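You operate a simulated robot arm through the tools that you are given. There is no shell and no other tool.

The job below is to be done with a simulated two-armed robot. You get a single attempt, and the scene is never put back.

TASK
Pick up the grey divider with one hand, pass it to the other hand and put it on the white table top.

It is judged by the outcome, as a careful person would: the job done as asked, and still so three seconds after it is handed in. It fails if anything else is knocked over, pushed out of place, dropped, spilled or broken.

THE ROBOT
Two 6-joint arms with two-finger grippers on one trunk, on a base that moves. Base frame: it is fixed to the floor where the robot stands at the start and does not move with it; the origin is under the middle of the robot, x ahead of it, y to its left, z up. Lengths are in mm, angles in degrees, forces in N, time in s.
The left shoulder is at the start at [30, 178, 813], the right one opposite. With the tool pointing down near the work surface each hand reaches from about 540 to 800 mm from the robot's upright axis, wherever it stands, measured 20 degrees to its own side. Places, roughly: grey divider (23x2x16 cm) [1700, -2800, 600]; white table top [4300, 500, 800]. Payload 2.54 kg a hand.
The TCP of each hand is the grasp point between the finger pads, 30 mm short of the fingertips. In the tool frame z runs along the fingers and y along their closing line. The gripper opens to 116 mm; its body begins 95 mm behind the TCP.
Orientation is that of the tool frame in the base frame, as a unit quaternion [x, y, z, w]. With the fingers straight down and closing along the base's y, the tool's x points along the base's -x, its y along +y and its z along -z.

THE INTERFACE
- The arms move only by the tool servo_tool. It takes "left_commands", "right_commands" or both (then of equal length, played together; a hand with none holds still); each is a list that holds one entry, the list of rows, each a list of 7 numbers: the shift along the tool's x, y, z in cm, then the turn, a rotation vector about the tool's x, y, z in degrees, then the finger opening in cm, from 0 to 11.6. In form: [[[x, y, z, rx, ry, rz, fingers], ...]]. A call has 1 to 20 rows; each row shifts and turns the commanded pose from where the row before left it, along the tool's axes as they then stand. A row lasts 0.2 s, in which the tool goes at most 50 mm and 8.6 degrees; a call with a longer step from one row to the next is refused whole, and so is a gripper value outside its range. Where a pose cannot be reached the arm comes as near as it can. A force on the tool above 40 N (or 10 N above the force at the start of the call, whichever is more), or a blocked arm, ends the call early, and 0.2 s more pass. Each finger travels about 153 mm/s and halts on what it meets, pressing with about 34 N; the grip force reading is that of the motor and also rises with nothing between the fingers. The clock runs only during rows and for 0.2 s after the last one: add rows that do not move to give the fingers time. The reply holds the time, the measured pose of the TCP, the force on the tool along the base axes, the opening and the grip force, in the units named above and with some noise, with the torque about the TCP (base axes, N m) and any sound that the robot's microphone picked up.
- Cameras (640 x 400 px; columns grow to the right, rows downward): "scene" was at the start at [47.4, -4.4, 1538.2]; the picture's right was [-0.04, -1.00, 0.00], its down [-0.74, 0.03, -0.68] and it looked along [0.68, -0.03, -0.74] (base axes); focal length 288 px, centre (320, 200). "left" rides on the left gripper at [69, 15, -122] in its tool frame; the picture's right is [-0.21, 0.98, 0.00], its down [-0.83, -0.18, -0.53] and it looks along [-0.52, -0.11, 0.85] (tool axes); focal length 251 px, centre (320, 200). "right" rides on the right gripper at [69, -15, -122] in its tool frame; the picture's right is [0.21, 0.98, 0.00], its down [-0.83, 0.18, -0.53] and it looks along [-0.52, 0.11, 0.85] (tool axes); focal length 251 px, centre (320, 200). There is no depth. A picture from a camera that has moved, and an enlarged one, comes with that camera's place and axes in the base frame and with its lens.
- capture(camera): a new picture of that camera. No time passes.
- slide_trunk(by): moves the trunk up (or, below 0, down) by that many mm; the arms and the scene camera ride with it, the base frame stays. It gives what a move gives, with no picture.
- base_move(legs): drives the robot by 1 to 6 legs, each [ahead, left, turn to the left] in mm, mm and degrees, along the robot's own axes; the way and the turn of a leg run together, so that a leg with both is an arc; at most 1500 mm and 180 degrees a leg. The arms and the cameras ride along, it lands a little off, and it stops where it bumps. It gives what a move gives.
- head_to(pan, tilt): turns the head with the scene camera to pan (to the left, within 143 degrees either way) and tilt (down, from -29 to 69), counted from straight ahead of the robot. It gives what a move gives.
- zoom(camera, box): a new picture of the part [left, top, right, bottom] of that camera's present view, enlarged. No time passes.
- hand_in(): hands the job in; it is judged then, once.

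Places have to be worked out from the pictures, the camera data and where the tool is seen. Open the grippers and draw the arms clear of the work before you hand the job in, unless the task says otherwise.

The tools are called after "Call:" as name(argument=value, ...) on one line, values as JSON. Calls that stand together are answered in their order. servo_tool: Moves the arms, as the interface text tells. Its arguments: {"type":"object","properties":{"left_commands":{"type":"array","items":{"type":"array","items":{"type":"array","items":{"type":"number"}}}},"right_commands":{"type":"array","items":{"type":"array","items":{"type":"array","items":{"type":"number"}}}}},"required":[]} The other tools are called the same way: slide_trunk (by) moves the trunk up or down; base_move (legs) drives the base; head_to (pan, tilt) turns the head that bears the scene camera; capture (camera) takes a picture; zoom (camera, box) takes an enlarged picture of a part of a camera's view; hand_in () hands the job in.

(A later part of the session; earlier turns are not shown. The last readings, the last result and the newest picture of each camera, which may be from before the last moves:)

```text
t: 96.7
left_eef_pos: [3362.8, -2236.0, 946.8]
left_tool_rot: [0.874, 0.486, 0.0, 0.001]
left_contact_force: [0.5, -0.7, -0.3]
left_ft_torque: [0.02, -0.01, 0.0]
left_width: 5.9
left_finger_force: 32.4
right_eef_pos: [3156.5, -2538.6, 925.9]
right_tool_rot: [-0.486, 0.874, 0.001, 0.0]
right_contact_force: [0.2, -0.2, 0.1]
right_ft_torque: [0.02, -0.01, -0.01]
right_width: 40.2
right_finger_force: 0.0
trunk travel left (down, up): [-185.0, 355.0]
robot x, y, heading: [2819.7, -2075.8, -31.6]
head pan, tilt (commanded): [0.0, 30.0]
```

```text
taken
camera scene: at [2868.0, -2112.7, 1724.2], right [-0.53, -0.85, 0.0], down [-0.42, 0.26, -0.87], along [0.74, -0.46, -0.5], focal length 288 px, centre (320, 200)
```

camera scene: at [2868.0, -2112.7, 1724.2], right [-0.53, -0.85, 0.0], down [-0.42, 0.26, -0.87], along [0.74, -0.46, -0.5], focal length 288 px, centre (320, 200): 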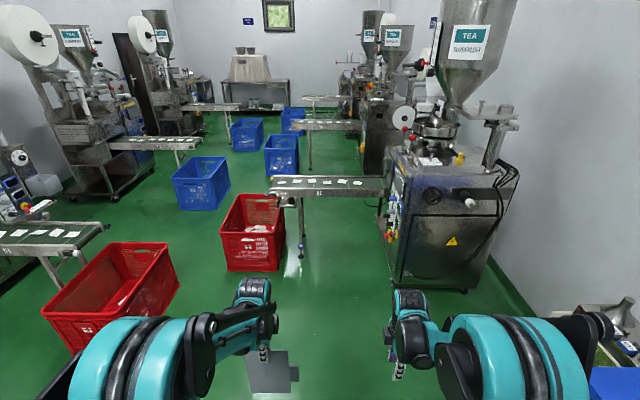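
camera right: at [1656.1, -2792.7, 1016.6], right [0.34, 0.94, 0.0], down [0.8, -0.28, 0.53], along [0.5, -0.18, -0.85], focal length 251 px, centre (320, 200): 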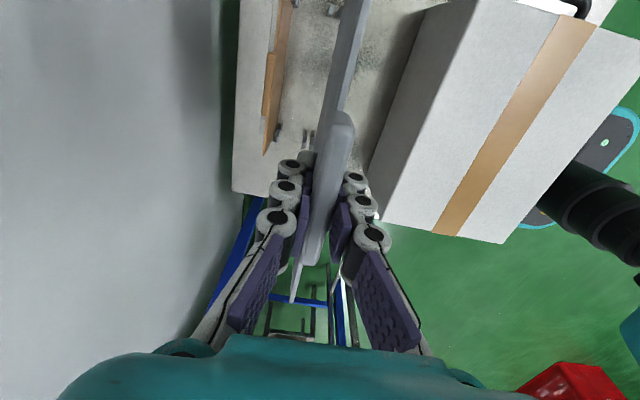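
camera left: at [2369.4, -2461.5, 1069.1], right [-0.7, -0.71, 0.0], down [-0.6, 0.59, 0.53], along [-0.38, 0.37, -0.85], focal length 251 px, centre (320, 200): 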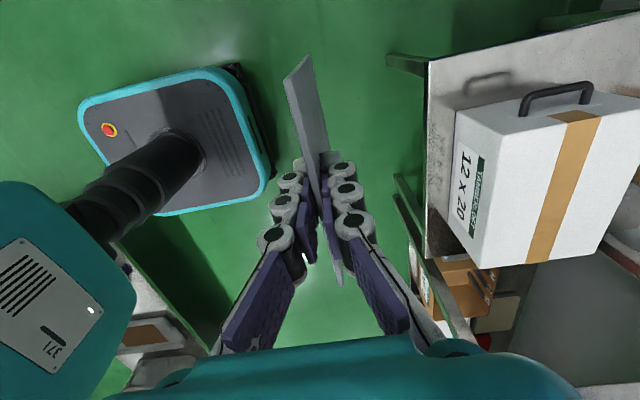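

The white table top is empty and aligned with the wall: front edge from about (3940,460) to (4395,168), z≈795. The straight run toward it passes between the cart end and the red crate. I'll turn to heading 57.7° and drive 1500 mm, then look again.

Call:
base_move(legs=[[0, 0, 89.4], [1500, 0, 0]])

Call:
head_to(pan=0, tilt=32)

Call:
capture(camera="scene")

```text
t: 108.0
left_eef_pos: [3750.2, -257.9, 947.1]
left_tool_rot: [0.272, 0.962, 0.001, 0.001]
left_contact_force: [0.7, 0.9, -1.1]
left_ft_torque: [0.01, 0.05, 0.01]
left_width: 5.9
left_finger_force: 32.1
right_eef_pos: [4052.6, -462.9, 925.2]
right_tool_rot: [0.962, -0.272, -0.001, 0.001]
right_contact_force: [-0.3, 0.6, 0.9]
right_ft_torque: [0.01, 0.01, 0.02]
right_width: 40.0
right_finger_force: 0.0
trunk travel left (down, up): [-185.0, 355.0]
robot x, y, heading: [3594.6, -803.9, 58.2]
head pan, tilt (commanded): [0.0, 30.0]
```

```text
t: 108.6
left_eef_pos: [3750.0, -259.3, 947.2]
left_tool_rot: [0.273, 0.962, 0.0, -0.001]
left_contact_force: [-0.2, 0.5, -0.1]
left_ft_torque: [0.01, 0.03, -0.03]
left_width: 6.0
left_finger_force: 32.4
right_eef_pos: [4052.4, -464.0, 924.8]
right_tool_rot: [0.962, -0.272, -0.001, 0.0]
right_contact_force: [-0.4, -0.1, 0.5]
right_ft_torque: [-0.04, -0.01, -0.02]
right_width: 39.7
right_finger_force: 0.0
trunk travel left (down, up): [-185.0, 355.0]
robot x, y, heading: [3594.0, -808.4, 58.4]
head pan, tilt (commanded): [0.0, 32.0]
```

```text
taken
camera scene: at [3625.4, -755.1, 1721.1], right [0.85, -0.52, 0.0], down [-0.28, -0.45, -0.85], along [0.44, 0.72, -0.53], focal length 288 px, centre (320, 200)
```

scene: 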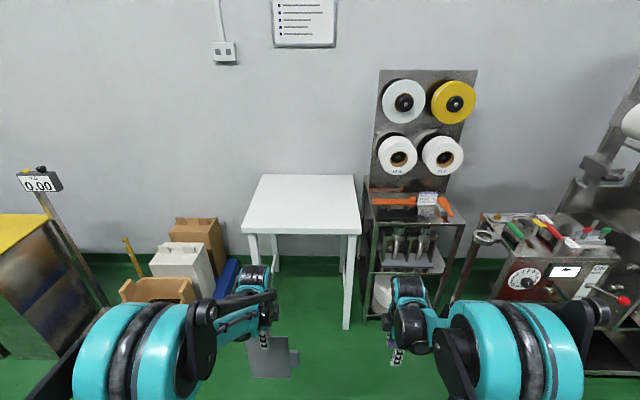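

The table front edge is about 1206 mm ahead and its centre about 97 mm left of my axis, which lines up with the left hand. While still in free space I'll extend the left hand forward and pitch it up to nearly horizontal, so the plate lies flat like a tray, to test that pose.

Call:
servo_tool(left_commands=[[[0, 3.5, 0, 0, 0, 0, 0], [0, 3.5, 0, 0, 0, 0, 0], [0, 3.5, 0, 0, 0, 0, 0], [0, 3.5, 0, 0, 0, 0, 0], [0, 3.5, 0, 0, 0, 0, 0], [0, 0, 0, -8, 0, 0, 0], [0, 0, 0, -8, 0, 0, 0], [0, 0, 0, -8, 0, 0, 0], [0, 0, 0, -8, 0, 0, 0], [0, 0, 0, -8, 0, 0, 0], [0, 0, 0, -8, 0, 0, 0], [0, 0, 0, -8, 0, 0, 0], [0, 0, 0, -8, 0, 0, 0], [0, 0, 0, -8, 0, 0, 0], [0, 0, 0, 0, 0, 0, 0]]])

Call:
capture(camera="scene")

Call:
capture(camera="left")

```text
t: 111.8
left_eef_pos: [3843.2, -107.5, 949.5]
left_tool_rot: [0.22, 0.778, 0.566, 0.16]
left_contact_force: [-0.4, 0.5, 0.1]
left_ft_torque: [-0.1, 0.09, -0.02]
left_width: 5.8
left_finger_force: 32.3
left hand out of reach, approached as far as the arm can: row 14
right_eef_pos: [4053.5, -462.8, 926.5]
right_tool_rot: [0.962, -0.272, 0.0, 0.0]
right_contact_force: [-0.4, -0.3, -0.6]
right_ft_torque: [0.03, 0.03, -0.03]
right_width: 40.1
right_finger_force: 0.1
trunk travel left (down, up): [-185.0, 355.0]
robot x, y, heading: [3596.9, -804.5, 58.4]
head pan, tilt (commanded): [0.0, 32.0]
```

```text
taken
camera scene: at [3625.3, -755.3, 1721.1], right [0.85, -0.52, 0.0], down [-0.28, -0.45, -0.85], along [0.44, 0.72, -0.53], focal length 288 px, centre (320, 200)
```

scene: 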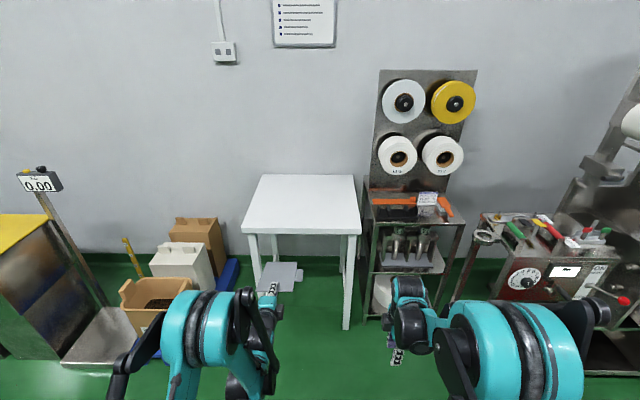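

```text
taken
camera left: at [3726.6, -166.5, 1002.0], right [0.34, 0.14, 0.93], down [0.41, -0.91, -0.01], along [0.85, 0.38, -0.37], focal length 251 px, centre (320, 200)
```

left: 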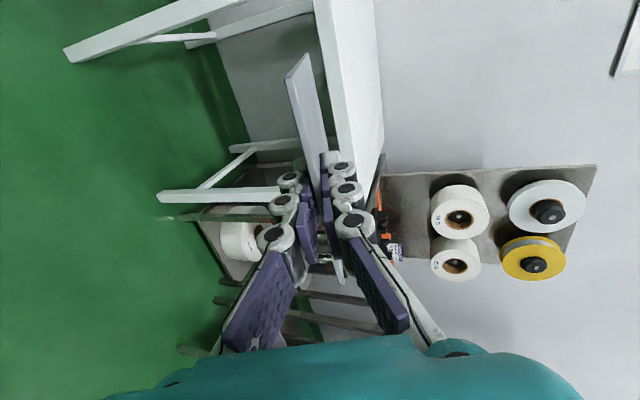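

The tray pose works down to an 18° downward pitch here, with the arm folded near its limit. I'll extend 8 cm forward and pitch up a further 8° to see whether about 10° is reachable.

Call:
servo_tool(left_commands=[[[0, 0.82, 2.54, 0, 0, 0, 0], [0, 0.82, 2.54, 0, 0, 0, 0], [0, 0.82, 2.54, 0, 0, 0, 0], [0, 0, 0, -4, 0, 0, 0], [0, 0, 0, -4, 0, 0, 0], [0, 0, 0, 0, 0, 0, 0]]])

Call:
zoom(camera="scene", box=[200, 140, 440, 290])

```text
t: 113.2
left_eef_pos: [3885.4, -38.8, 951.1]
left_tool_rot: [0.209, 0.736, 0.62, 0.175]
left_contact_force: [0.0, -0.2, -1.0]
left_ft_torque: [-0.09, 0.06, -0.01]
left_width: 6.0
left_finger_force: 31.7
right_eef_pos: [4052.6, -463.8, 925.5]
right_tool_rot: [0.962, -0.272, 0.0, 0.001]
right_contact_force: [0.2, -0.4, 0.1]
right_ft_torque: [0.01, -0.01, 0.0]
right_width: 39.9
right_finger_force: 0.1
trunk travel left (down, up): [-185.0, 355.0]
robot x, y, heading: [3595.7, -806.0, 58.4]
head pan, tilt (commanded): [0.0, 32.0]
```

```text
2.67 times, centred on (320, 215) of scene
camera zoom: at [3625.3, -755.2, 1721.1], right [0.85, -0.52, 0.0], down [-0.28, -0.45, -0.85], along [0.44, 0.72, -0.53], focal length 769 px, centre (320, 160)
```

zoom: 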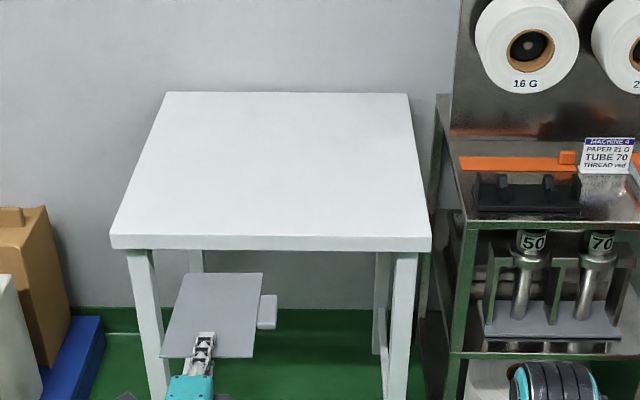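

An 80° pitch was reached cleanly at 805 mm ahead, and the plate sits level with its tab to the right. A fully level hand outside the table edge would let me lay the plate down with no drop, so I'll test extending 6 cm more and levelling out completely.

Call:
servo_tool(left_commands=[[[0, 0.52, 2.95, 0, 0, 0, 0], [0, 0.52, 2.95, 0, 0, 0, 0], [0, 0, 0, -3.5, 0, 0, 0], [0, 0, 0, -3.5, 0, 0, 0], [0, 0, 0, -3.0, 0, 0, 0], [0, 0, 0, 0, 0, 0, 0]]])

Call:
capture(camera="left")

Call:
zoom(camera="scene", box=[200, 140, 440, 290])

```text
t: 114.6
left_eef_pos: [3914.7, 13.7, 950.8]
left_tool_rot: [0.194, 0.694, 0.668, 0.186]
left_contact_force: [0.6, 0.0, -0.2]
left_ft_torque: [-0.1, 0.08, 0.04]
left_width: 5.7
left_finger_force: 32.5
right_eef_pos: [4052.8, -463.8, 926.1]
right_tool_rot: [0.962, -0.272, 0.0, 0.0]
right_contact_force: [-0.9, -0.7, 0.9]
right_ft_torque: [0.0, 0.01, -0.02]
right_width: 40.4
right_finger_force: 0.1
trunk travel left (down, up): [-185.0, 355.0]
robot x, y, heading: [3599.1, -802.7, 58.3]
head pan, tilt (commanded): [0.0, 32.0]
```

```text
taken
camera left: at [3793.9, -54.9, 969.5], right [0.2, -0.08, 0.98], down [0.42, -0.89, -0.16], along [0.88, 0.45, -0.15], focal length 251 px, centre (320, 200)
```

left: 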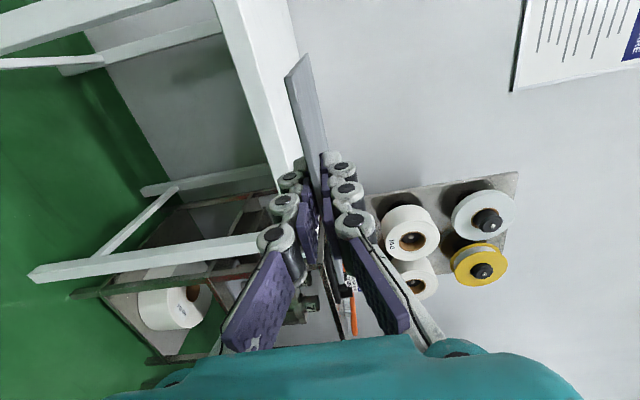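

```text
2.67 times, centred on (320, 215) of scene
camera zoom: at [3625.6, -754.8, 1721.0], right [0.85, -0.52, 0.0], down [-0.28, -0.45, -0.85], along [0.44, 0.72, -0.53], focal length 769 px, centre (320, 160)
```

zoom: 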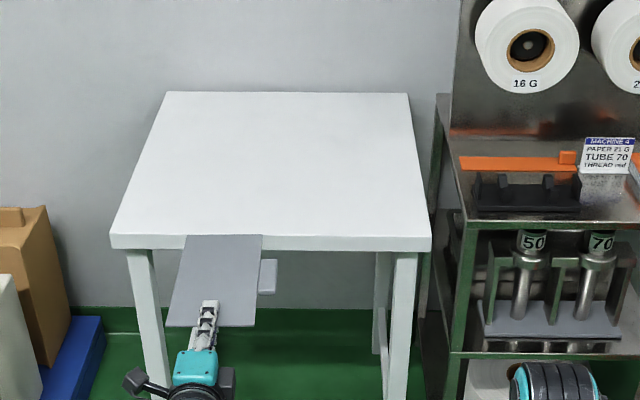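

The hand is level at 862 mm ahead and fully in reach, so I can lay the plate flat from outside the table edge. I need the table height precisely, so I'll zoom the left camera on the table edge to triangulate.

Call:
zoom(camera="left", box=[180, 0, 340, 100])

Call:
zoom(camera="left", box=[200, 100, 360, 200])

```text
4.00 times, centred on (260, 50) of left
camera zoom: at [3793.9, -54.9, 969.5], right [0.2, -0.08, 0.98], down [0.42, -0.89, -0.16], along [0.88, 0.45, -0.15], focal length 1006 px, centre (560, 800)
```

zoom: 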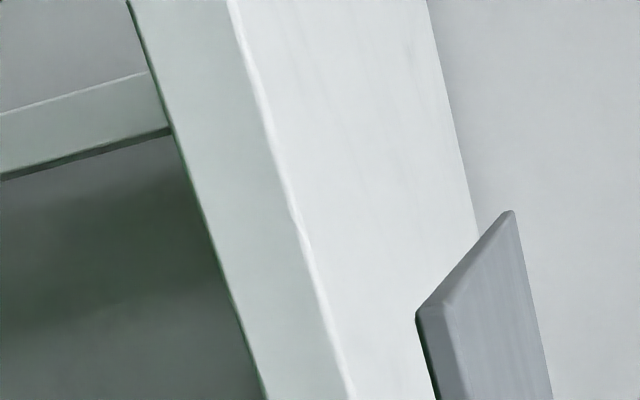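

```text
4.00 times, centred on (280, 150) of left
camera zoom: at [3793.9, -54.9, 969.5], right [0.2, -0.08, 0.98], down [0.42, -0.89, -0.16], along [0.88, 0.45, -0.15], focal length 1006 px, centre (480, 400)
```

zoom: 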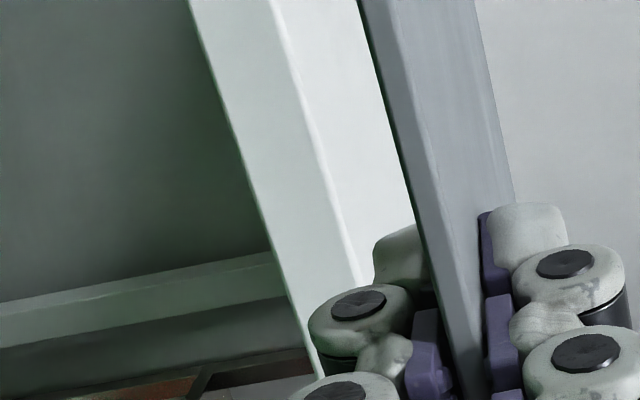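

Two views agree: table top z≈846, front edge 1193 mm ahead, about 600 mm wide and centred 92 mm left. I'll drive 285 mm ahead and 50 mm right with the plate 100 mm above the table, which leaves my fingertips just short of the edge.

Call:
base_move(legs=[[0, -50, 0], [285, 0, 0]])

Call:
head_to(pan=8, tilt=40)

Call:
capture(camera="scene")

Call:
capture(camera="left")

Call:
zoom(camera="scene", box=[200, 130, 440, 280])

```text
t: 117.1
left_eef_pos: [4112.8, 230.7, 948.6]
left_tool_rot: [0.196, 0.693, 0.667, 0.189]
left_contact_force: [0.7, 0.5, -0.4]
left_ft_torque: [-0.11, 0.04, -0.01]
left_width: 6.3
left_finger_force: 31.8
right_eef_pos: [4246.4, -248.3, 925.0]
right_tool_rot: [0.962, -0.274, 0.0, 0.001]
right_contact_force: [-0.5, -0.2, 0.1]
right_ft_torque: [-0.05, 0.02, 0.02]
right_width: 39.9
right_finger_force: 0.0
trunk travel left (down, up): [-185.0, 355.0]
robot x, y, heading: [3791.5, -587.5, 58.3]
head pan, tilt (commanded): [0.0, 32.0]
```

```text
t: 117.8
left_eef_pos: [4109.6, 229.4, 949.3]
left_tool_rot: [0.195, 0.693, 0.668, 0.188]
left_contact_force: [0.3, 0.0, -0.6]
left_ft_torque: [-0.08, 0.08, -0.02]
left_width: 6.1
left_finger_force: 32.4
right_eef_pos: [4246.3, -248.1, 925.9]
right_tool_rot: [0.962, -0.274, 0.0, 0.0]
right_contact_force: [-0.4, 0.0, -0.3]
right_ft_torque: [-0.01, 0.0, 0.02]
right_width: 40.0
right_finger_force: 0.0
trunk travel left (down, up): [-185.0, 355.0]
robot x, y, heading: [3785.5, -587.0, 58.2]
head pan, tilt (commanded): [8.0, 40.0]
```

```text
taken
camera scene: at [3805.8, -536.7, 1708.9], right [0.91, -0.4, 0.0], down [-0.26, -0.59, -0.77], along [0.31, 0.7, -0.64], focal length 288 px, centre (320, 200)
```

scene: 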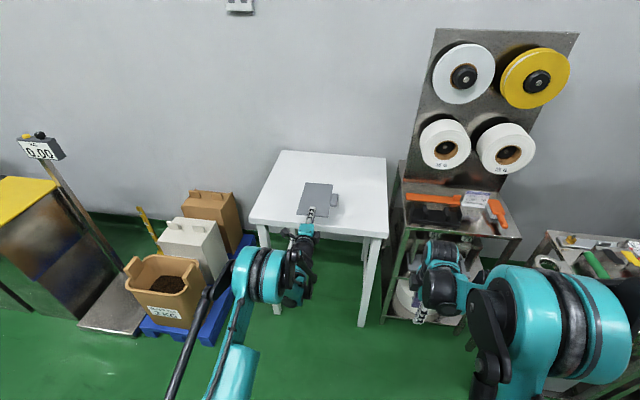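

```text
taken
camera left: at [3989.1, 161.2, 969.9], right [0.2, -0.08, 0.98], down [0.42, -0.89, -0.16], along [0.88, 0.45, -0.15], focal length 251 px, centre (320, 200)
```

left: 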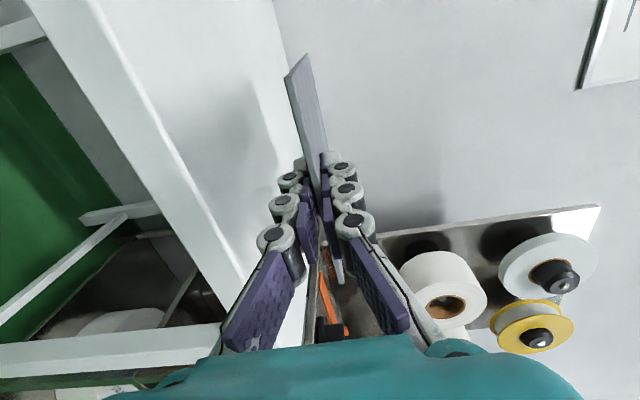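

```text
2.67 times, centred on (320, 205) of scene
camera zoom: at [3805.8, -536.7, 1708.9], right [0.91, -0.4, 0.0], down [-0.26, -0.59, -0.77], along [0.31, 0.7, -0.64], focal length 769 px, centre (320, 187)
```

zoom: 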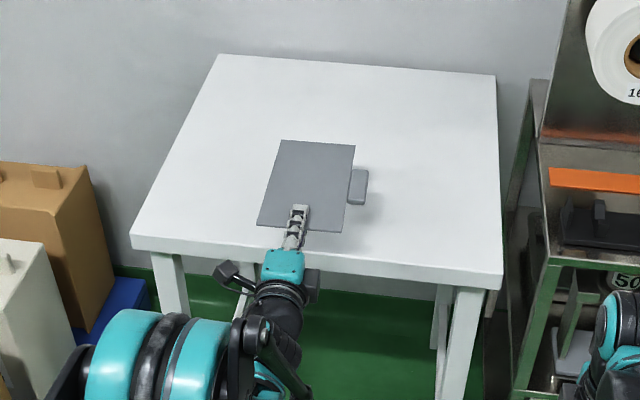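

The plate hovers above the table and my fingertips should be about 15 mm short of the front edge. I'll zoom the left camera on that edge to verify before lowering.

Call:
zoom(camera="left", box=[80, 60, 240, 160])

Call:
zoom(camera="left", box=[160, 160, 320, 260])

```text
4.00 times, centred on (160, 110) of left
camera zoom: at [3989.1, 161.2, 969.9], right [0.2, -0.08, 0.98], down [0.42, -0.89, -0.16], along [0.88, 0.45, -0.15], focal length 1006 px, centre (960, 560)
```

zoom: 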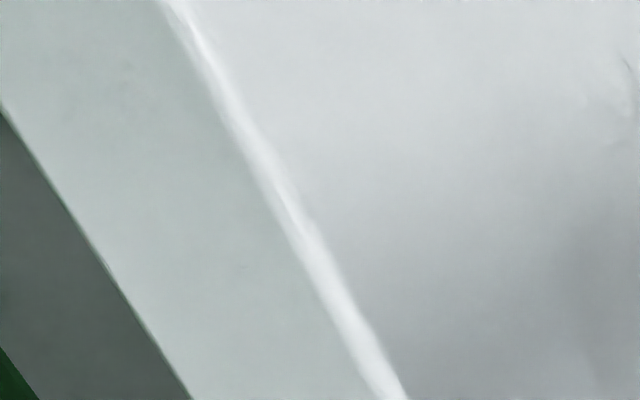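

```text
4.00 times, centred on (240, 210) of left
camera zoom: at [3989.1, 161.2, 969.9], right [0.2, -0.08, 0.98], down [0.42, -0.89, -0.16], along [0.88, 0.45, -0.15], focal length 1006 px, centre (640, 160)
```

zoom: 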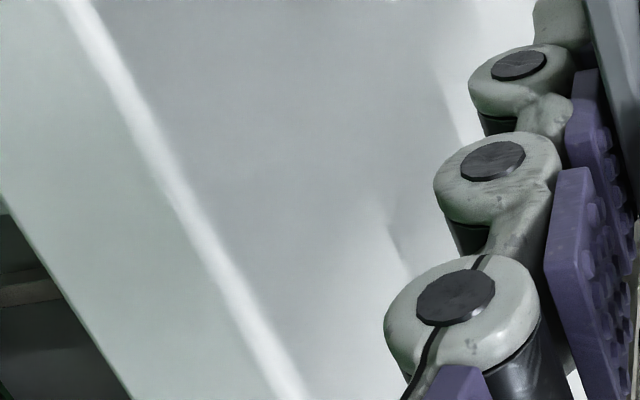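

Triangulating gives table top z≈848 and front edge 909 mm ahead. My fingertips are at 895, so the lower finger will clear the edge. I'll level the last 2°, back off 4 mm and lower the trunk 80 mm so the plate hovers about 10 mm above contact.

Call:
servo_tool(left_commands=[[[0, 0, -0.4, -2, 0, 0, 0], [0, 0, 0, 0, 0, 0, 0]]])

Call:
slide_trunk(by=-78)

Call:
capture(camera="left")

Call:
zoom(camera="scene", box=[220, 140, 420, 265])

```text
t: 118.4
left_eef_pos: [4110.2, 229.2, 950.0]
left_tool_rot: [0.193, 0.688, 0.674, 0.189]
left_contact_force: [-0.6, 0.7, 0.0]
left_ft_torque: [-0.08, 0.07, 0.0]
left_width: 6.0
left_finger_force: 32.3
right_eef_pos: [4247.1, -248.9, 925.6]
right_tool_rot: [0.962, -0.273, 0.0, 0.0]
right_contact_force: [-0.1, -0.6, 0.0]
right_ft_torque: [0.02, 0.01, -0.01]
right_width: 40.1
right_finger_force: 0.0
trunk travel left (down, up): [-185.0, 355.0]
robot x, y, heading: [3788.9, -585.1, 58.1]
head pan, tilt (commanded): [8.0, 40.0]
```

```text
t: 119.5
left_eef_pos: [4108.1, 229.4, 872.7]
left_tool_rot: [0.194, 0.688, 0.673, 0.189]
left_contact_force: [0.6, -1.3, -0.4]
left_ft_torque: [-0.11, 0.07, -0.03]
left_width: 6.0
left_finger_force: 32.5
right_eef_pos: [4246.8, -247.6, 848.2]
right_tool_rot: [0.962, -0.275, 0.0, 0.001]
right_contact_force: [-1.1, -0.2, 0.3]
right_ft_torque: [-0.01, -0.03, -0.03]
right_width: 39.9
right_finger_force: 0.1
trunk travel left (down, up): [-107.0, 433.0]
robot x, y, heading: [3790.2, -589.1, 58.3]
head pan, tilt (commanded): [8.0, 40.0]
```

```text
taken
camera left: at [3987.8, 159.7, 890.6], right [0.2, -0.09, 0.98], down [0.43, -0.89, -0.17], along [0.88, 0.45, -0.13], focal length 251 px, centre (320, 200)
```

left: 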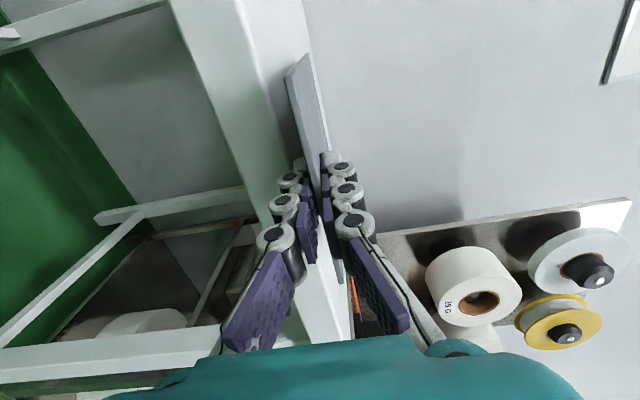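

```text
3.20 times, centred on (320, 202) of scene
camera zoom: at [3805.7, -536.7, 1631.0], right [0.92, -0.4, 0.0], down [-0.26, -0.59, -0.77], along [0.31, 0.7, -0.64], focal length 923 px, centre (320, 192)
```

zoom: 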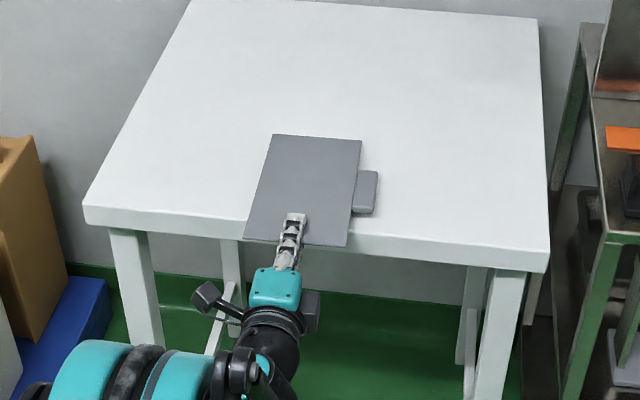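

The plate hovers just over the table with its near end overhanging the edge. I'll zoom the left camera to see the gap between fingertips and edge and between plate and table.

Call:
zoom(camera="left", box=[220, 60, 380, 160])

Call:
zoom(camera="left", box=[220, 140, 380, 240])

Call:
zoom(camera="scene", box=[280, 170, 360, 220])

```text
4.00 times, centred on (300, 110) of left
camera zoom: at [3987.8, 159.7, 890.6], right [0.2, -0.09, 0.98], down [0.43, -0.89, -0.17], along [0.88, 0.45, -0.13], focal length 1006 px, centre (400, 560)
```

zoom: 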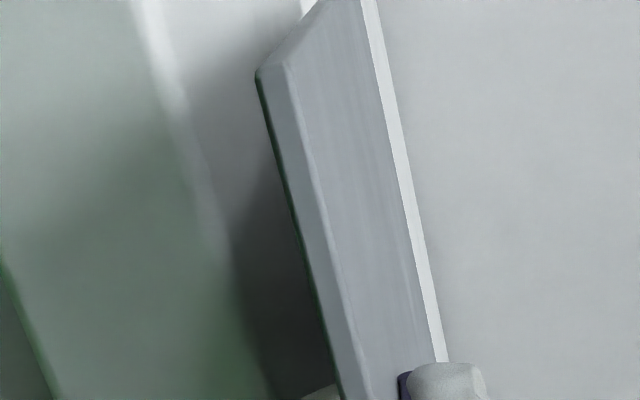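

```text
4.00 times, centred on (300, 190) of left
camera zoom: at [3987.8, 159.7, 890.6], right [0.2, -0.09, 0.98], down [0.43, -0.89, -0.17], along [0.88, 0.45, -0.13], focal length 1006 px, centre (400, 240)
```

zoom: 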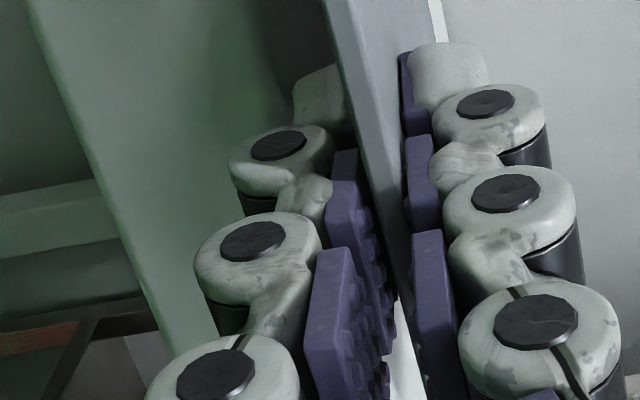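

```text
8.00 times, centred on (320, 195) of scene
camera zoom: at [3805.7, -536.7, 1631.0], right [0.92, -0.4, 0.0], down [-0.26, -0.59, -0.77], along [0.31, 0.7, -0.64], focal length 2307 px, centre (320, 240)
```

zoom: 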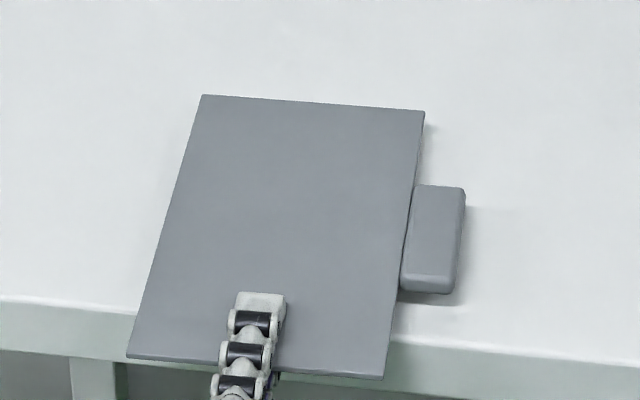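

The edge estimate holds: X≈910 with the fingertips at 892, and the plate about 14 mm above contact. I'll lower by 8 mm and then in 2 mm steps, watching the force.

Call:
servo_tool(left_commands=[[[0, -0.4, 0, 0, 0, 0, 0], [0, -0.4, 0, 0, 0, 0, 0], [0, -0.2, 0, 0, 0, 0, 0], [0, 0, 0, 0, 0, 0, 0]]])

Call:
zoom(camera="left", box=[220, 60, 380, 160])

Call:
zoom(camera="scene", box=[280, 170, 360, 220])

```text
t: 120.5
left_eef_pos: [4109.6, 228.9, 862.8]
left_tool_rot: [0.194, 0.689, 0.673, 0.188]
left_contact_force: [-0.1, -0.1, -0.2]
left_ft_torque: [-0.1, 0.05, 0.01]
left_width: 6.1
left_finger_force: 32.5
right_eef_pos: [4247.2, -248.1, 846.7]
right_tool_rot: [0.962, -0.274, 0.001, 0.0]
right_contact_force: [-0.4, 0.6, -0.4]
right_ft_torque: [0.05, 0.01, 0.02]
right_width: 40.1
right_finger_force: 0.0
trunk travel left (down, up): [-107.0, 433.0]
robot x, y, heading: [3788.0, -587.0, 58.2]
head pan, tilt (commanded): [8.0, 40.0]
```

```text
4.00 times, centred on (300, 110) of left
camera zoom: at [3987.9, 159.9, 880.2], right [0.2, -0.09, 0.98], down [0.43, -0.89, -0.17], along [0.88, 0.45, -0.13], focal length 1006 px, centre (400, 560)
```

zoom: 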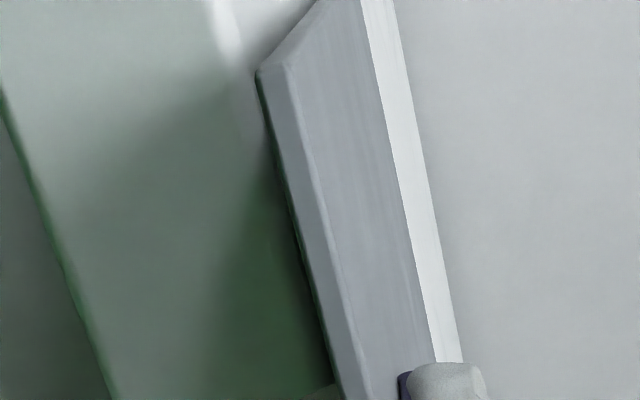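

```text
8.00 times, centred on (320, 195) of scene
camera zoom: at [3805.9, -536.4, 1630.8], right [0.92, -0.4, 0.0], down [-0.26, -0.59, -0.77], along [0.31, 0.7, -0.64], focal length 2307 px, centre (320, 240)
```

zoom: 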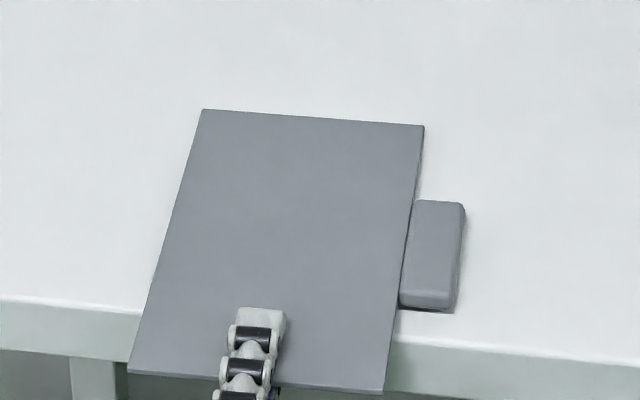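

There's no contact yet at z=862.8, and the tab's shadow is nearly closed. I'll continue down in fine steps.

Call:
servo_tool(left_commands=[[[0, -0.15, 0, 0, 0, 0, 0], [0, -0.15, 0, 0, 0, 0, 0], [0, 0, 0, 0, 0, 0, 0]]])

Call:
servo_tool(left_commands=[[[0, -0.15, 0, 0, 0, 0, 0], [0, 0, 0, 0, 0, 0, 0]]])

Call:
zoom(camera="scene", box=[280, 170, 360, 220])

```text
t: 121.3
left_eef_pos: [4109.0, 229.2, 859.7]
left_tool_rot: [0.193, 0.688, 0.673, 0.189]
left_contact_force: [-0.4, 0.4, -0.2]
left_ft_torque: [-0.04, 0.0, -0.01]
left_width: 6.2
left_finger_force: 32.2
right_eef_pos: [4246.4, -248.9, 847.8]
right_tool_rot: [0.962, -0.275, 0.0, -0.001]
right_contact_force: [0.3, -0.5, -0.6]
right_ft_torque: [-0.02, -0.01, -0.01]
right_width: 40.0
right_finger_force: 0.1
trunk travel left (down, up): [-107.0, 433.0]
robot x, y, heading: [3789.5, -586.7, 58.4]
head pan, tilt (commanded): [8.0, 40.0]
```

```text
t: 121.9
left_eef_pos: [4109.8, 228.6, 857.6]
left_tool_rot: [0.193, 0.689, 0.673, 0.188]
left_contact_force: [-0.3, 0.4, -1.5]
left_ft_torque: [0.03, -0.1, 0.03]
left_width: 6.3
left_finger_force: 32.2
right_eef_pos: [4247.2, -249.0, 848.0]
right_tool_rot: [0.962, -0.274, -0.001, 0.001]
right_contact_force: [-0.6, 0.4, -0.4]
right_ft_torque: [-0.03, -0.03, 0.01]
right_width: 39.7
right_finger_force: 0.1
trunk travel left (down, up): [-107.0, 433.0]
robot x, y, heading: [3790.7, -588.4, 58.2]
head pan, tilt (commanded): [8.0, 40.0]
```

```text
8.00 times, centred on (320, 195) of scene
camera zoom: at [3805.8, -536.6, 1630.8], right [0.92, -0.4, 0.0], down [-0.26, -0.59, -0.77], along [0.31, 0.7, -0.64], focal length 2307 px, centre (320, 240)
```

zoom: 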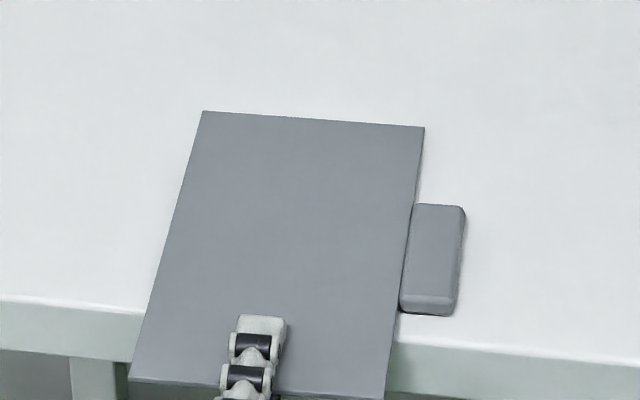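

The torque has reversed sign, so the far part of the plate now rests on the table. I'll go 1.5 mm further and then open the fingers slowly, in small steps.

Call:
servo_tool(left_commands=[[[0, -0.15, 0, 0, 0, 0, 0], [0, 0, 0, 0, 0, 0, 0.9], [0, 0, 0, 0, 0, 0, 1.2], [0, 0, 0, 0, 0, 0, 1.6], [0, 0, 0, 0, 0, 0, 2.0], [0, 0, 0, 0, 0, 0, 2.0]]])

Call:
zoom(camera="scene", box=[280, 170, 360, 220])

Call:
capture(camera="left")

```text
t: 123.3
left_eef_pos: [4109.7, 229.0, 856.6]
left_tool_rot: [0.193, 0.689, 0.673, 0.189]
left_contact_force: [-0.4, 0.2, -0.2]
left_ft_torque: [0.0, 0.02, -0.03]
left_width: 19.9
left_finger_force: 0.0
right_eef_pos: [4247.3, -248.0, 848.5]
right_tool_rot: [0.962, -0.274, 0.0, 0.0]
right_contact_force: [0.4, -0.1, -0.8]
right_ft_torque: [0.01, 0.01, 0.0]
right_width: 39.8
right_finger_force: 0.1
trunk travel left (down, up): [-107.0, 433.0]
robot x, y, heading: [3793.9, -585.6, 58.2]
head pan, tilt (commanded): [8.0, 40.0]
```

```text
8.00 times, centred on (320, 195) of scene
camera zoom: at [3805.8, -536.6, 1630.8], right [0.92, -0.4, 0.0], down [-0.26, -0.59, -0.77], along [0.31, 0.7, -0.64], focal length 2307 px, centre (320, 240)
```

zoom: 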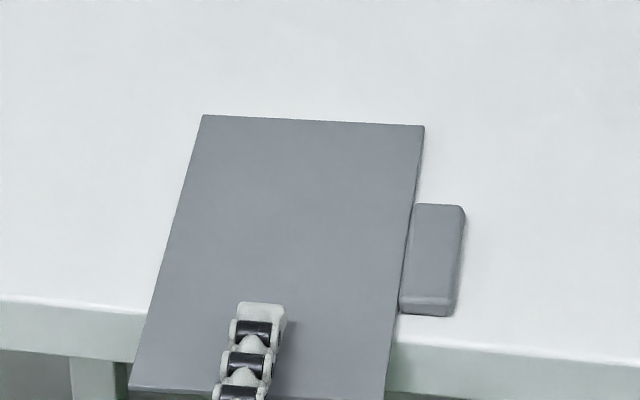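

```text
taken
camera left: at [3987.8, 159.4, 874.3], right [0.2, -0.09, 0.98], down [0.43, -0.89, -0.17], along [0.88, 0.45, -0.13], focal length 251 px, centre (320, 200)
```

left: 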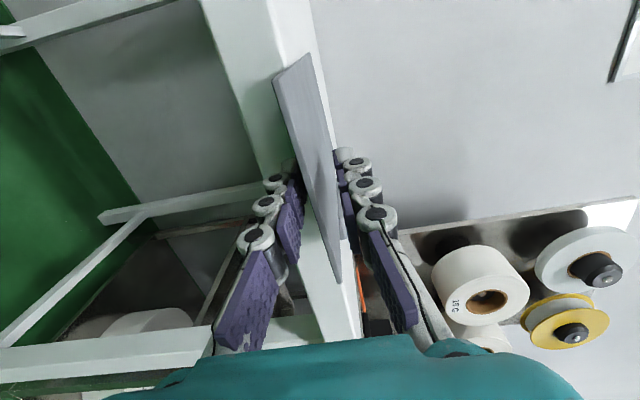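

The plate settled flat on the table with no jolt, and the fingers are free of it. I'll open a bit more and withdraw the hand straight back 10 cm.

Call:
servo_tool(left_commands=[[[0, 0, 0, 0, 0, 0, 3.0], [0, 0, -1, 0, 0, 0, 3.0], [0, 0, -2, 0, 0, 0, 3.0], [0, 0, -2, 0, 0, 0, 3.0], [0, 0, -2, 0, 0, 0, 3.0], [0, 0, -2, 0, 0, 0, 3.0], [0, 0, -1, 0, 0, 0, 3.0], [0, 0, 0, 0, 0, 0, 3.0]]])

Call:
zoom(camera="scene", box=[260, 160, 380, 235])

Call:
capture(camera="left")

```text
t: 125.1
left_eef_pos: [4066.2, 155.1, 863.3]
left_tool_rot: [0.193, 0.689, 0.673, 0.189]
left_contact_force: [0.7, -0.2, 0.5]
left_ft_torque: [-0.01, 0.0, -0.01]
left_width: 29.8
left_finger_force: 0.0
left hand out of reach, approached as far as the arm can: row 6, 7
right_eef_pos: [4245.3, -249.3, 849.0]
right_tool_rot: [0.962, -0.274, 0.001, 0.0]
right_contact_force: [-0.1, 0.2, -0.1]
right_ft_torque: [0.0, 0.02, 0.0]
right_width: 40.3
right_finger_force: 0.0
trunk travel left (down, up): [-107.0, 433.0]
robot x, y, heading: [3787.6, -587.2, 58.3]
head pan, tilt (commanded): [8.0, 40.0]
```

```text
5.33 times, centred on (320, 198) of scene
camera zoom: at [3805.9, -536.6, 1630.8], right [0.92, -0.4, 0.0], down [-0.26, -0.59, -0.77], along [0.31, 0.7, -0.64], focal length 1538 px, centre (320, 213)
```

zoom: 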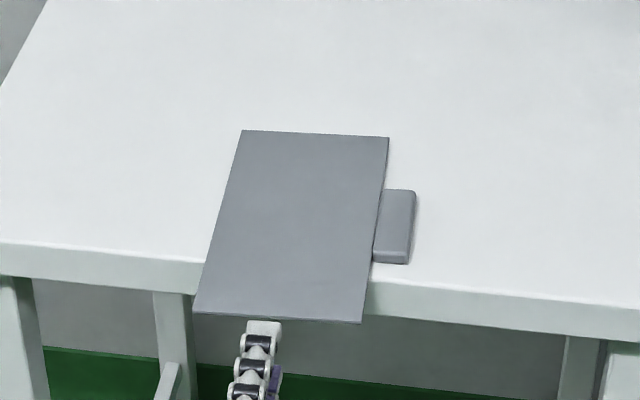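

```text
taken
camera left: at [3945.0, 87.0, 882.5], right [0.2, -0.09, 0.98], down [0.43, -0.89, -0.17], along [0.88, 0.45, -0.13], focal length 251 px, centre (320, 200)
```

left: 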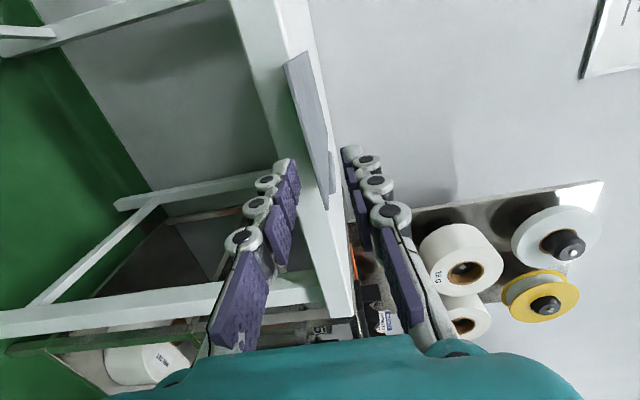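

The plate rests stably with roughly 65 mm overhanging the front edge, and the hand is behind it. To set it fully on the table I'll close the fingers, centre them on the plate's edge at its height and push it in gently. First I'll position the hand.

Call:
servo_tool(left_commands=[[[0, 0, 0, 0, 0, 0, 1.5], [0, 0, 0, 0, 0, 0, 0], [-0.6, 0, 0, 0, 0, 0, 0], [-0.6, 0, 0, 0, 0, 0, 0], [0, 0, 0, 0, 0, 0, 0]]])

Call:
capture(camera="left")

Call:
zoom(camera="scene", box=[260, 160, 380, 235])

```text
t: 126.3
left_eef_pos: [4077.3, 149.7, 864.5]
left_tool_rot: [0.193, 0.688, 0.673, 0.189]
left_contact_force: [0.3, -0.5, 0.0]
left_ft_torque: [0.03, 0.01, 0.03]
left_width: 0.2
left_finger_force: 28.6
right_eef_pos: [4247.1, -247.1, 847.5]
right_tool_rot: [0.962, -0.274, 0.0, 0.0]
right_contact_force: [-0.4, -0.1, 0.6]
right_ft_torque: [0.0, 0.02, -0.01]
right_width: 39.8
right_finger_force: 0.0
trunk travel left (down, up): [-107.0, 433.0]
robot x, y, heading: [3789.5, -589.5, 58.1]
head pan, tilt (commanded): [8.0, 40.0]
```

```text
taken
camera left: at [3955.2, 81.0, 882.7], right [0.19, -0.09, 0.98], down [0.43, -0.89, -0.17], along [0.88, 0.45, -0.13], focal length 251 px, centre (320, 200)
```

left: 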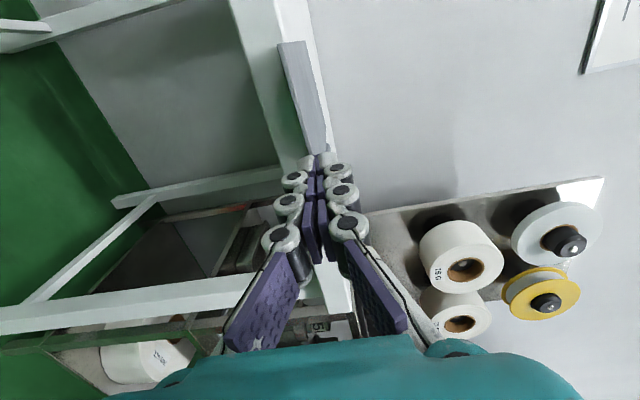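

```text
5.33 times, centred on (320, 198) of scene
camera zoom: at [3805.8, -536.6, 1630.8], right [0.92, -0.4, 0.0], down [-0.26, -0.59, -0.77], along [0.31, 0.7, -0.64], focal length 1538 px, centre (320, 213)
```

zoom: 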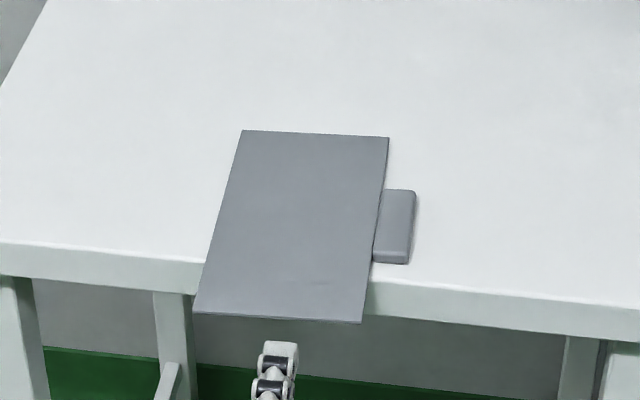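

The fingers are centred laterally behind the plate. I'll move 1.5 cm forward and 1 cm down to match the plate's edge height, and check alignment in the left camera.

Call:
servo_tool(left_commands=[[[0, -0.5, 0.8, 0, 0, 0, 0], [0, -0.5, 0.7, 0, 0, 0, 0], [0, 0, 0, 0, 0, 0, 0]]])

Call:
zoom(camera="left", box=[240, 80, 400, 180])

Call:
zoom(camera="scene", box=[260, 160, 380, 235])

```text
t: 127.1
left_eef_pos: [4084.7, 160.4, 854.6]
left_tool_rot: [0.193, 0.689, 0.673, 0.189]
left_contact_force: [0.7, 0.1, -0.2]
left_ft_torque: [0.01, 0.0, 0.02]
left_width: 0.0
left_finger_force: 27.9
right_eef_pos: [4247.5, -247.8, 848.6]
right_tool_rot: [0.962, -0.274, 0.001, 0.0]
right_contact_force: [0.6, -0.5, -0.2]
right_ft_torque: [0.03, 0.01, 0.0]
right_width: 39.9
right_finger_force: 0.0
trunk travel left (down, up): [-107.0, 433.0]
robot x, y, heading: [3789.3, -585.3, 57.9]
head pan, tilt (commanded): [8.0, 40.0]
```

```text
4.00 times, centred on (320, 130) of left
camera zoom: at [3962.9, 93.5, 872.0], right [0.2, -0.09, 0.98], down [0.43, -0.89, -0.17], along [0.88, 0.45, -0.13], focal length 1006 px, centre (320, 480)
```

zoom: 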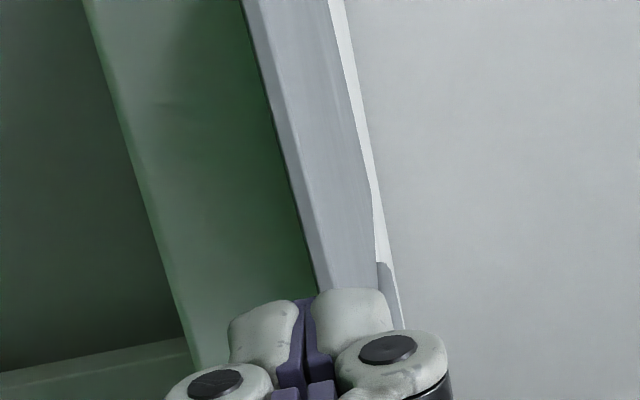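

```text
5.33 times, centred on (320, 198) of scene
camera zoom: at [3805.8, -536.7, 1630.8], right [0.92, -0.4, 0.0], down [-0.26, -0.59, -0.77], along [0.31, 0.7, -0.64], focal length 1538 px, centre (320, 213)
```

zoom: 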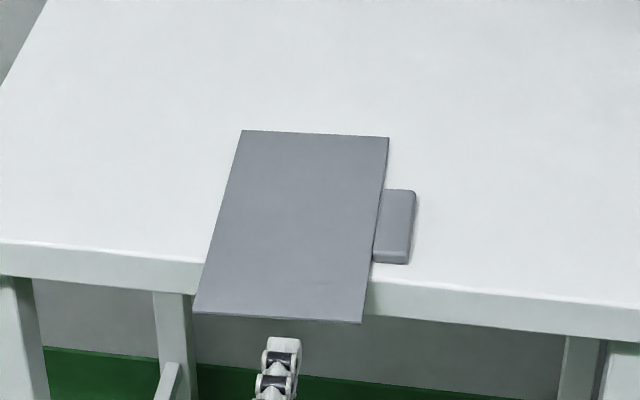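

The fingers are level with the plate's edge, about 15 mm behind it. I'll push slowly forward 80 mm, which keeps the fingertips outside the table edge while sliding the plate in until it's nearly flush.

Call:
servo_tool(left_commands=[[[0, 0, 1, 0, 0, 0, 0], [0, 0, 1, 0, 0, 0, 0], [0, 0, 1, 0, 0, 0, 0], [0, 0, 0, 0, 0, 0, 0]]])

Call:
zoom(camera="scene", box=[260, 160, 380, 235])

Call:
zoom(camera="left", box=[240, 80, 400, 180])

```text
t: 128.1
left_eef_pos: [4099.8, 187.6, 853.1]
left_tool_rot: [0.193, 0.689, 0.673, 0.189]
left_contact_force: [-0.1, 0.2, 0.4]
left_ft_torque: [-0.02, 0.01, 0.02]
left_width: 0.0
left_finger_force: 28.6
right_eef_pos: [4247.4, -247.5, 848.0]
right_tool_rot: [0.962, -0.274, 0.0, 0.0]
right_contact_force: [-0.2, 0.5, -1.1]
right_ft_torque: [0.01, 0.01, -0.02]
right_width: 40.0
right_finger_force: 0.2
trunk travel left (down, up): [-107.0, 433.0]
robot x, y, heading: [3790.5, -587.8, 58.3]
head pan, tilt (commanded): [8.0, 40.0]
```

```text
5.33 times, centred on (320, 198) of scene
camera zoom: at [3805.8, -536.7, 1630.8], right [0.92, -0.4, 0.0], down [-0.26, -0.59, -0.77], along [0.31, 0.7, -0.64], focal length 1538 px, centre (320, 213)
```

zoom: 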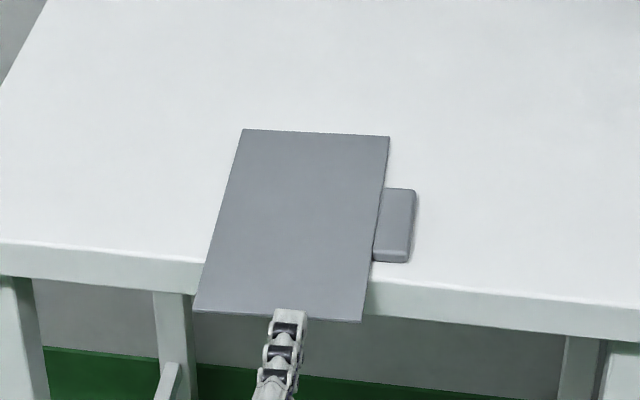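

```text
4.00 times, centred on (320, 130) of left
camera zoom: at [3978.2, 118.9, 871.4], right [0.2, -0.09, 0.98], down [0.43, -0.89, -0.17], along [0.88, 0.45, -0.13], focal length 1006 px, centre (320, 480)
```

zoom: 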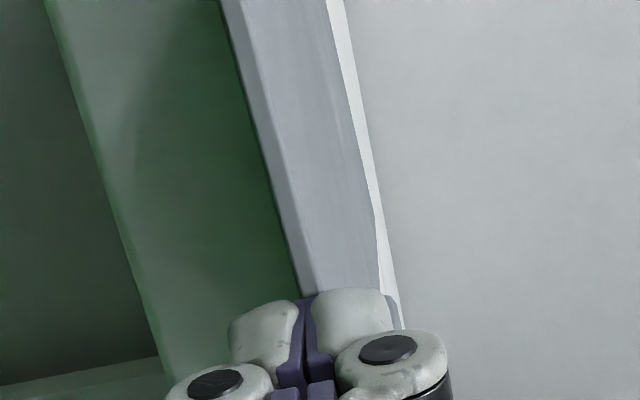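

Contact is just made, and the plate has started moving without tipping. I'll push another 45 mm in small steps, keeping the fingertips outside the table edge.

Call:
servo_tool(left_commands=[[[0, 0, 0.8, 0, 0, 0, 0], [0, 0, 0.8, 0, 0, 0, 0], [0, 0, 0.8, 0, 0, 0, 0], [0, 0, 0.8, 0, 0, 0, 0], [0, 0, 0.8, 0, 0, 0, 0], [0, 0, 0.5, 0, 0, 0, 0], [0, 0, 0, 0, 0, 0, 0]]])

Call:
zoom(camera="scene", box=[260, 160, 380, 235])

Call:
capture(camera="left")

Call:
zoom(camera="left", box=[240, 80, 400, 180])

```text
t: 129.7
left_eef_pos: [4123.4, 227.3, 851.8]
left_tool_rot: [0.193, 0.688, 0.673, 0.189]
left_contact_force: [0.1, 0.1, -0.5]
left_ft_torque: [0.01, -0.01, -0.02]
left_width: 0.0
left_finger_force: 28.4
right_eef_pos: [4246.7, -248.6, 847.2]
right_tool_rot: [0.962, -0.275, 0.0, 0.0]
right_contact_force: [0.3, -0.8, -1.0]
right_ft_torque: [0.04, -0.02, -0.02]
right_width: 39.9
right_finger_force: 0.0
trunk travel left (down, up): [-107.0, 433.0]
robot x, y, heading: [3787.7, -589.2, 58.5]
head pan, tilt (commanded): [8.0, 40.0]
```

```text
5.33 times, centred on (320, 198) of scene
camera zoom: at [3805.8, -536.6, 1630.8], right [0.92, -0.4, 0.0], down [-0.26, -0.59, -0.77], along [0.31, 0.7, -0.64], focal length 1538 px, centre (320, 213)
```

zoom: 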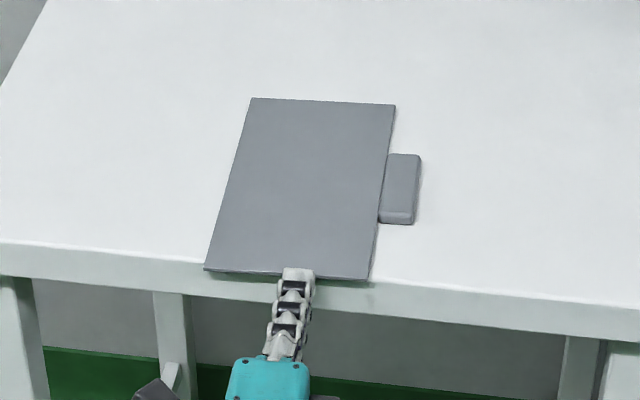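

```text
taken
camera left: at [4001.4, 157.7, 870.8], right [0.2, -0.09, 0.98], down [0.43, -0.89, -0.17], along [0.88, 0.45, -0.13], focal length 251 px, centre (320, 200)
```

left: 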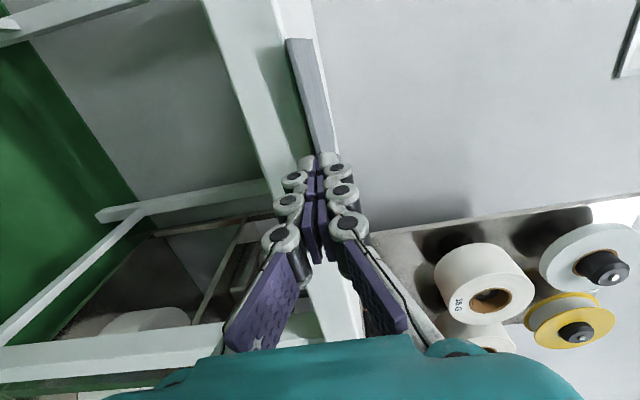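

```text
4.00 times, centred on (320, 130) of left
camera zoom: at [4001.4, 157.7, 870.8], right [0.2, -0.09, 0.98], down [0.43, -0.89, -0.17], along [0.88, 0.45, -0.13], focal length 1006 px, centre (320, 480)
```

zoom: 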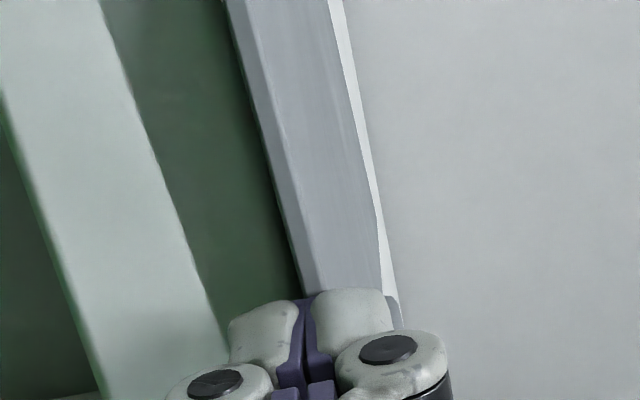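

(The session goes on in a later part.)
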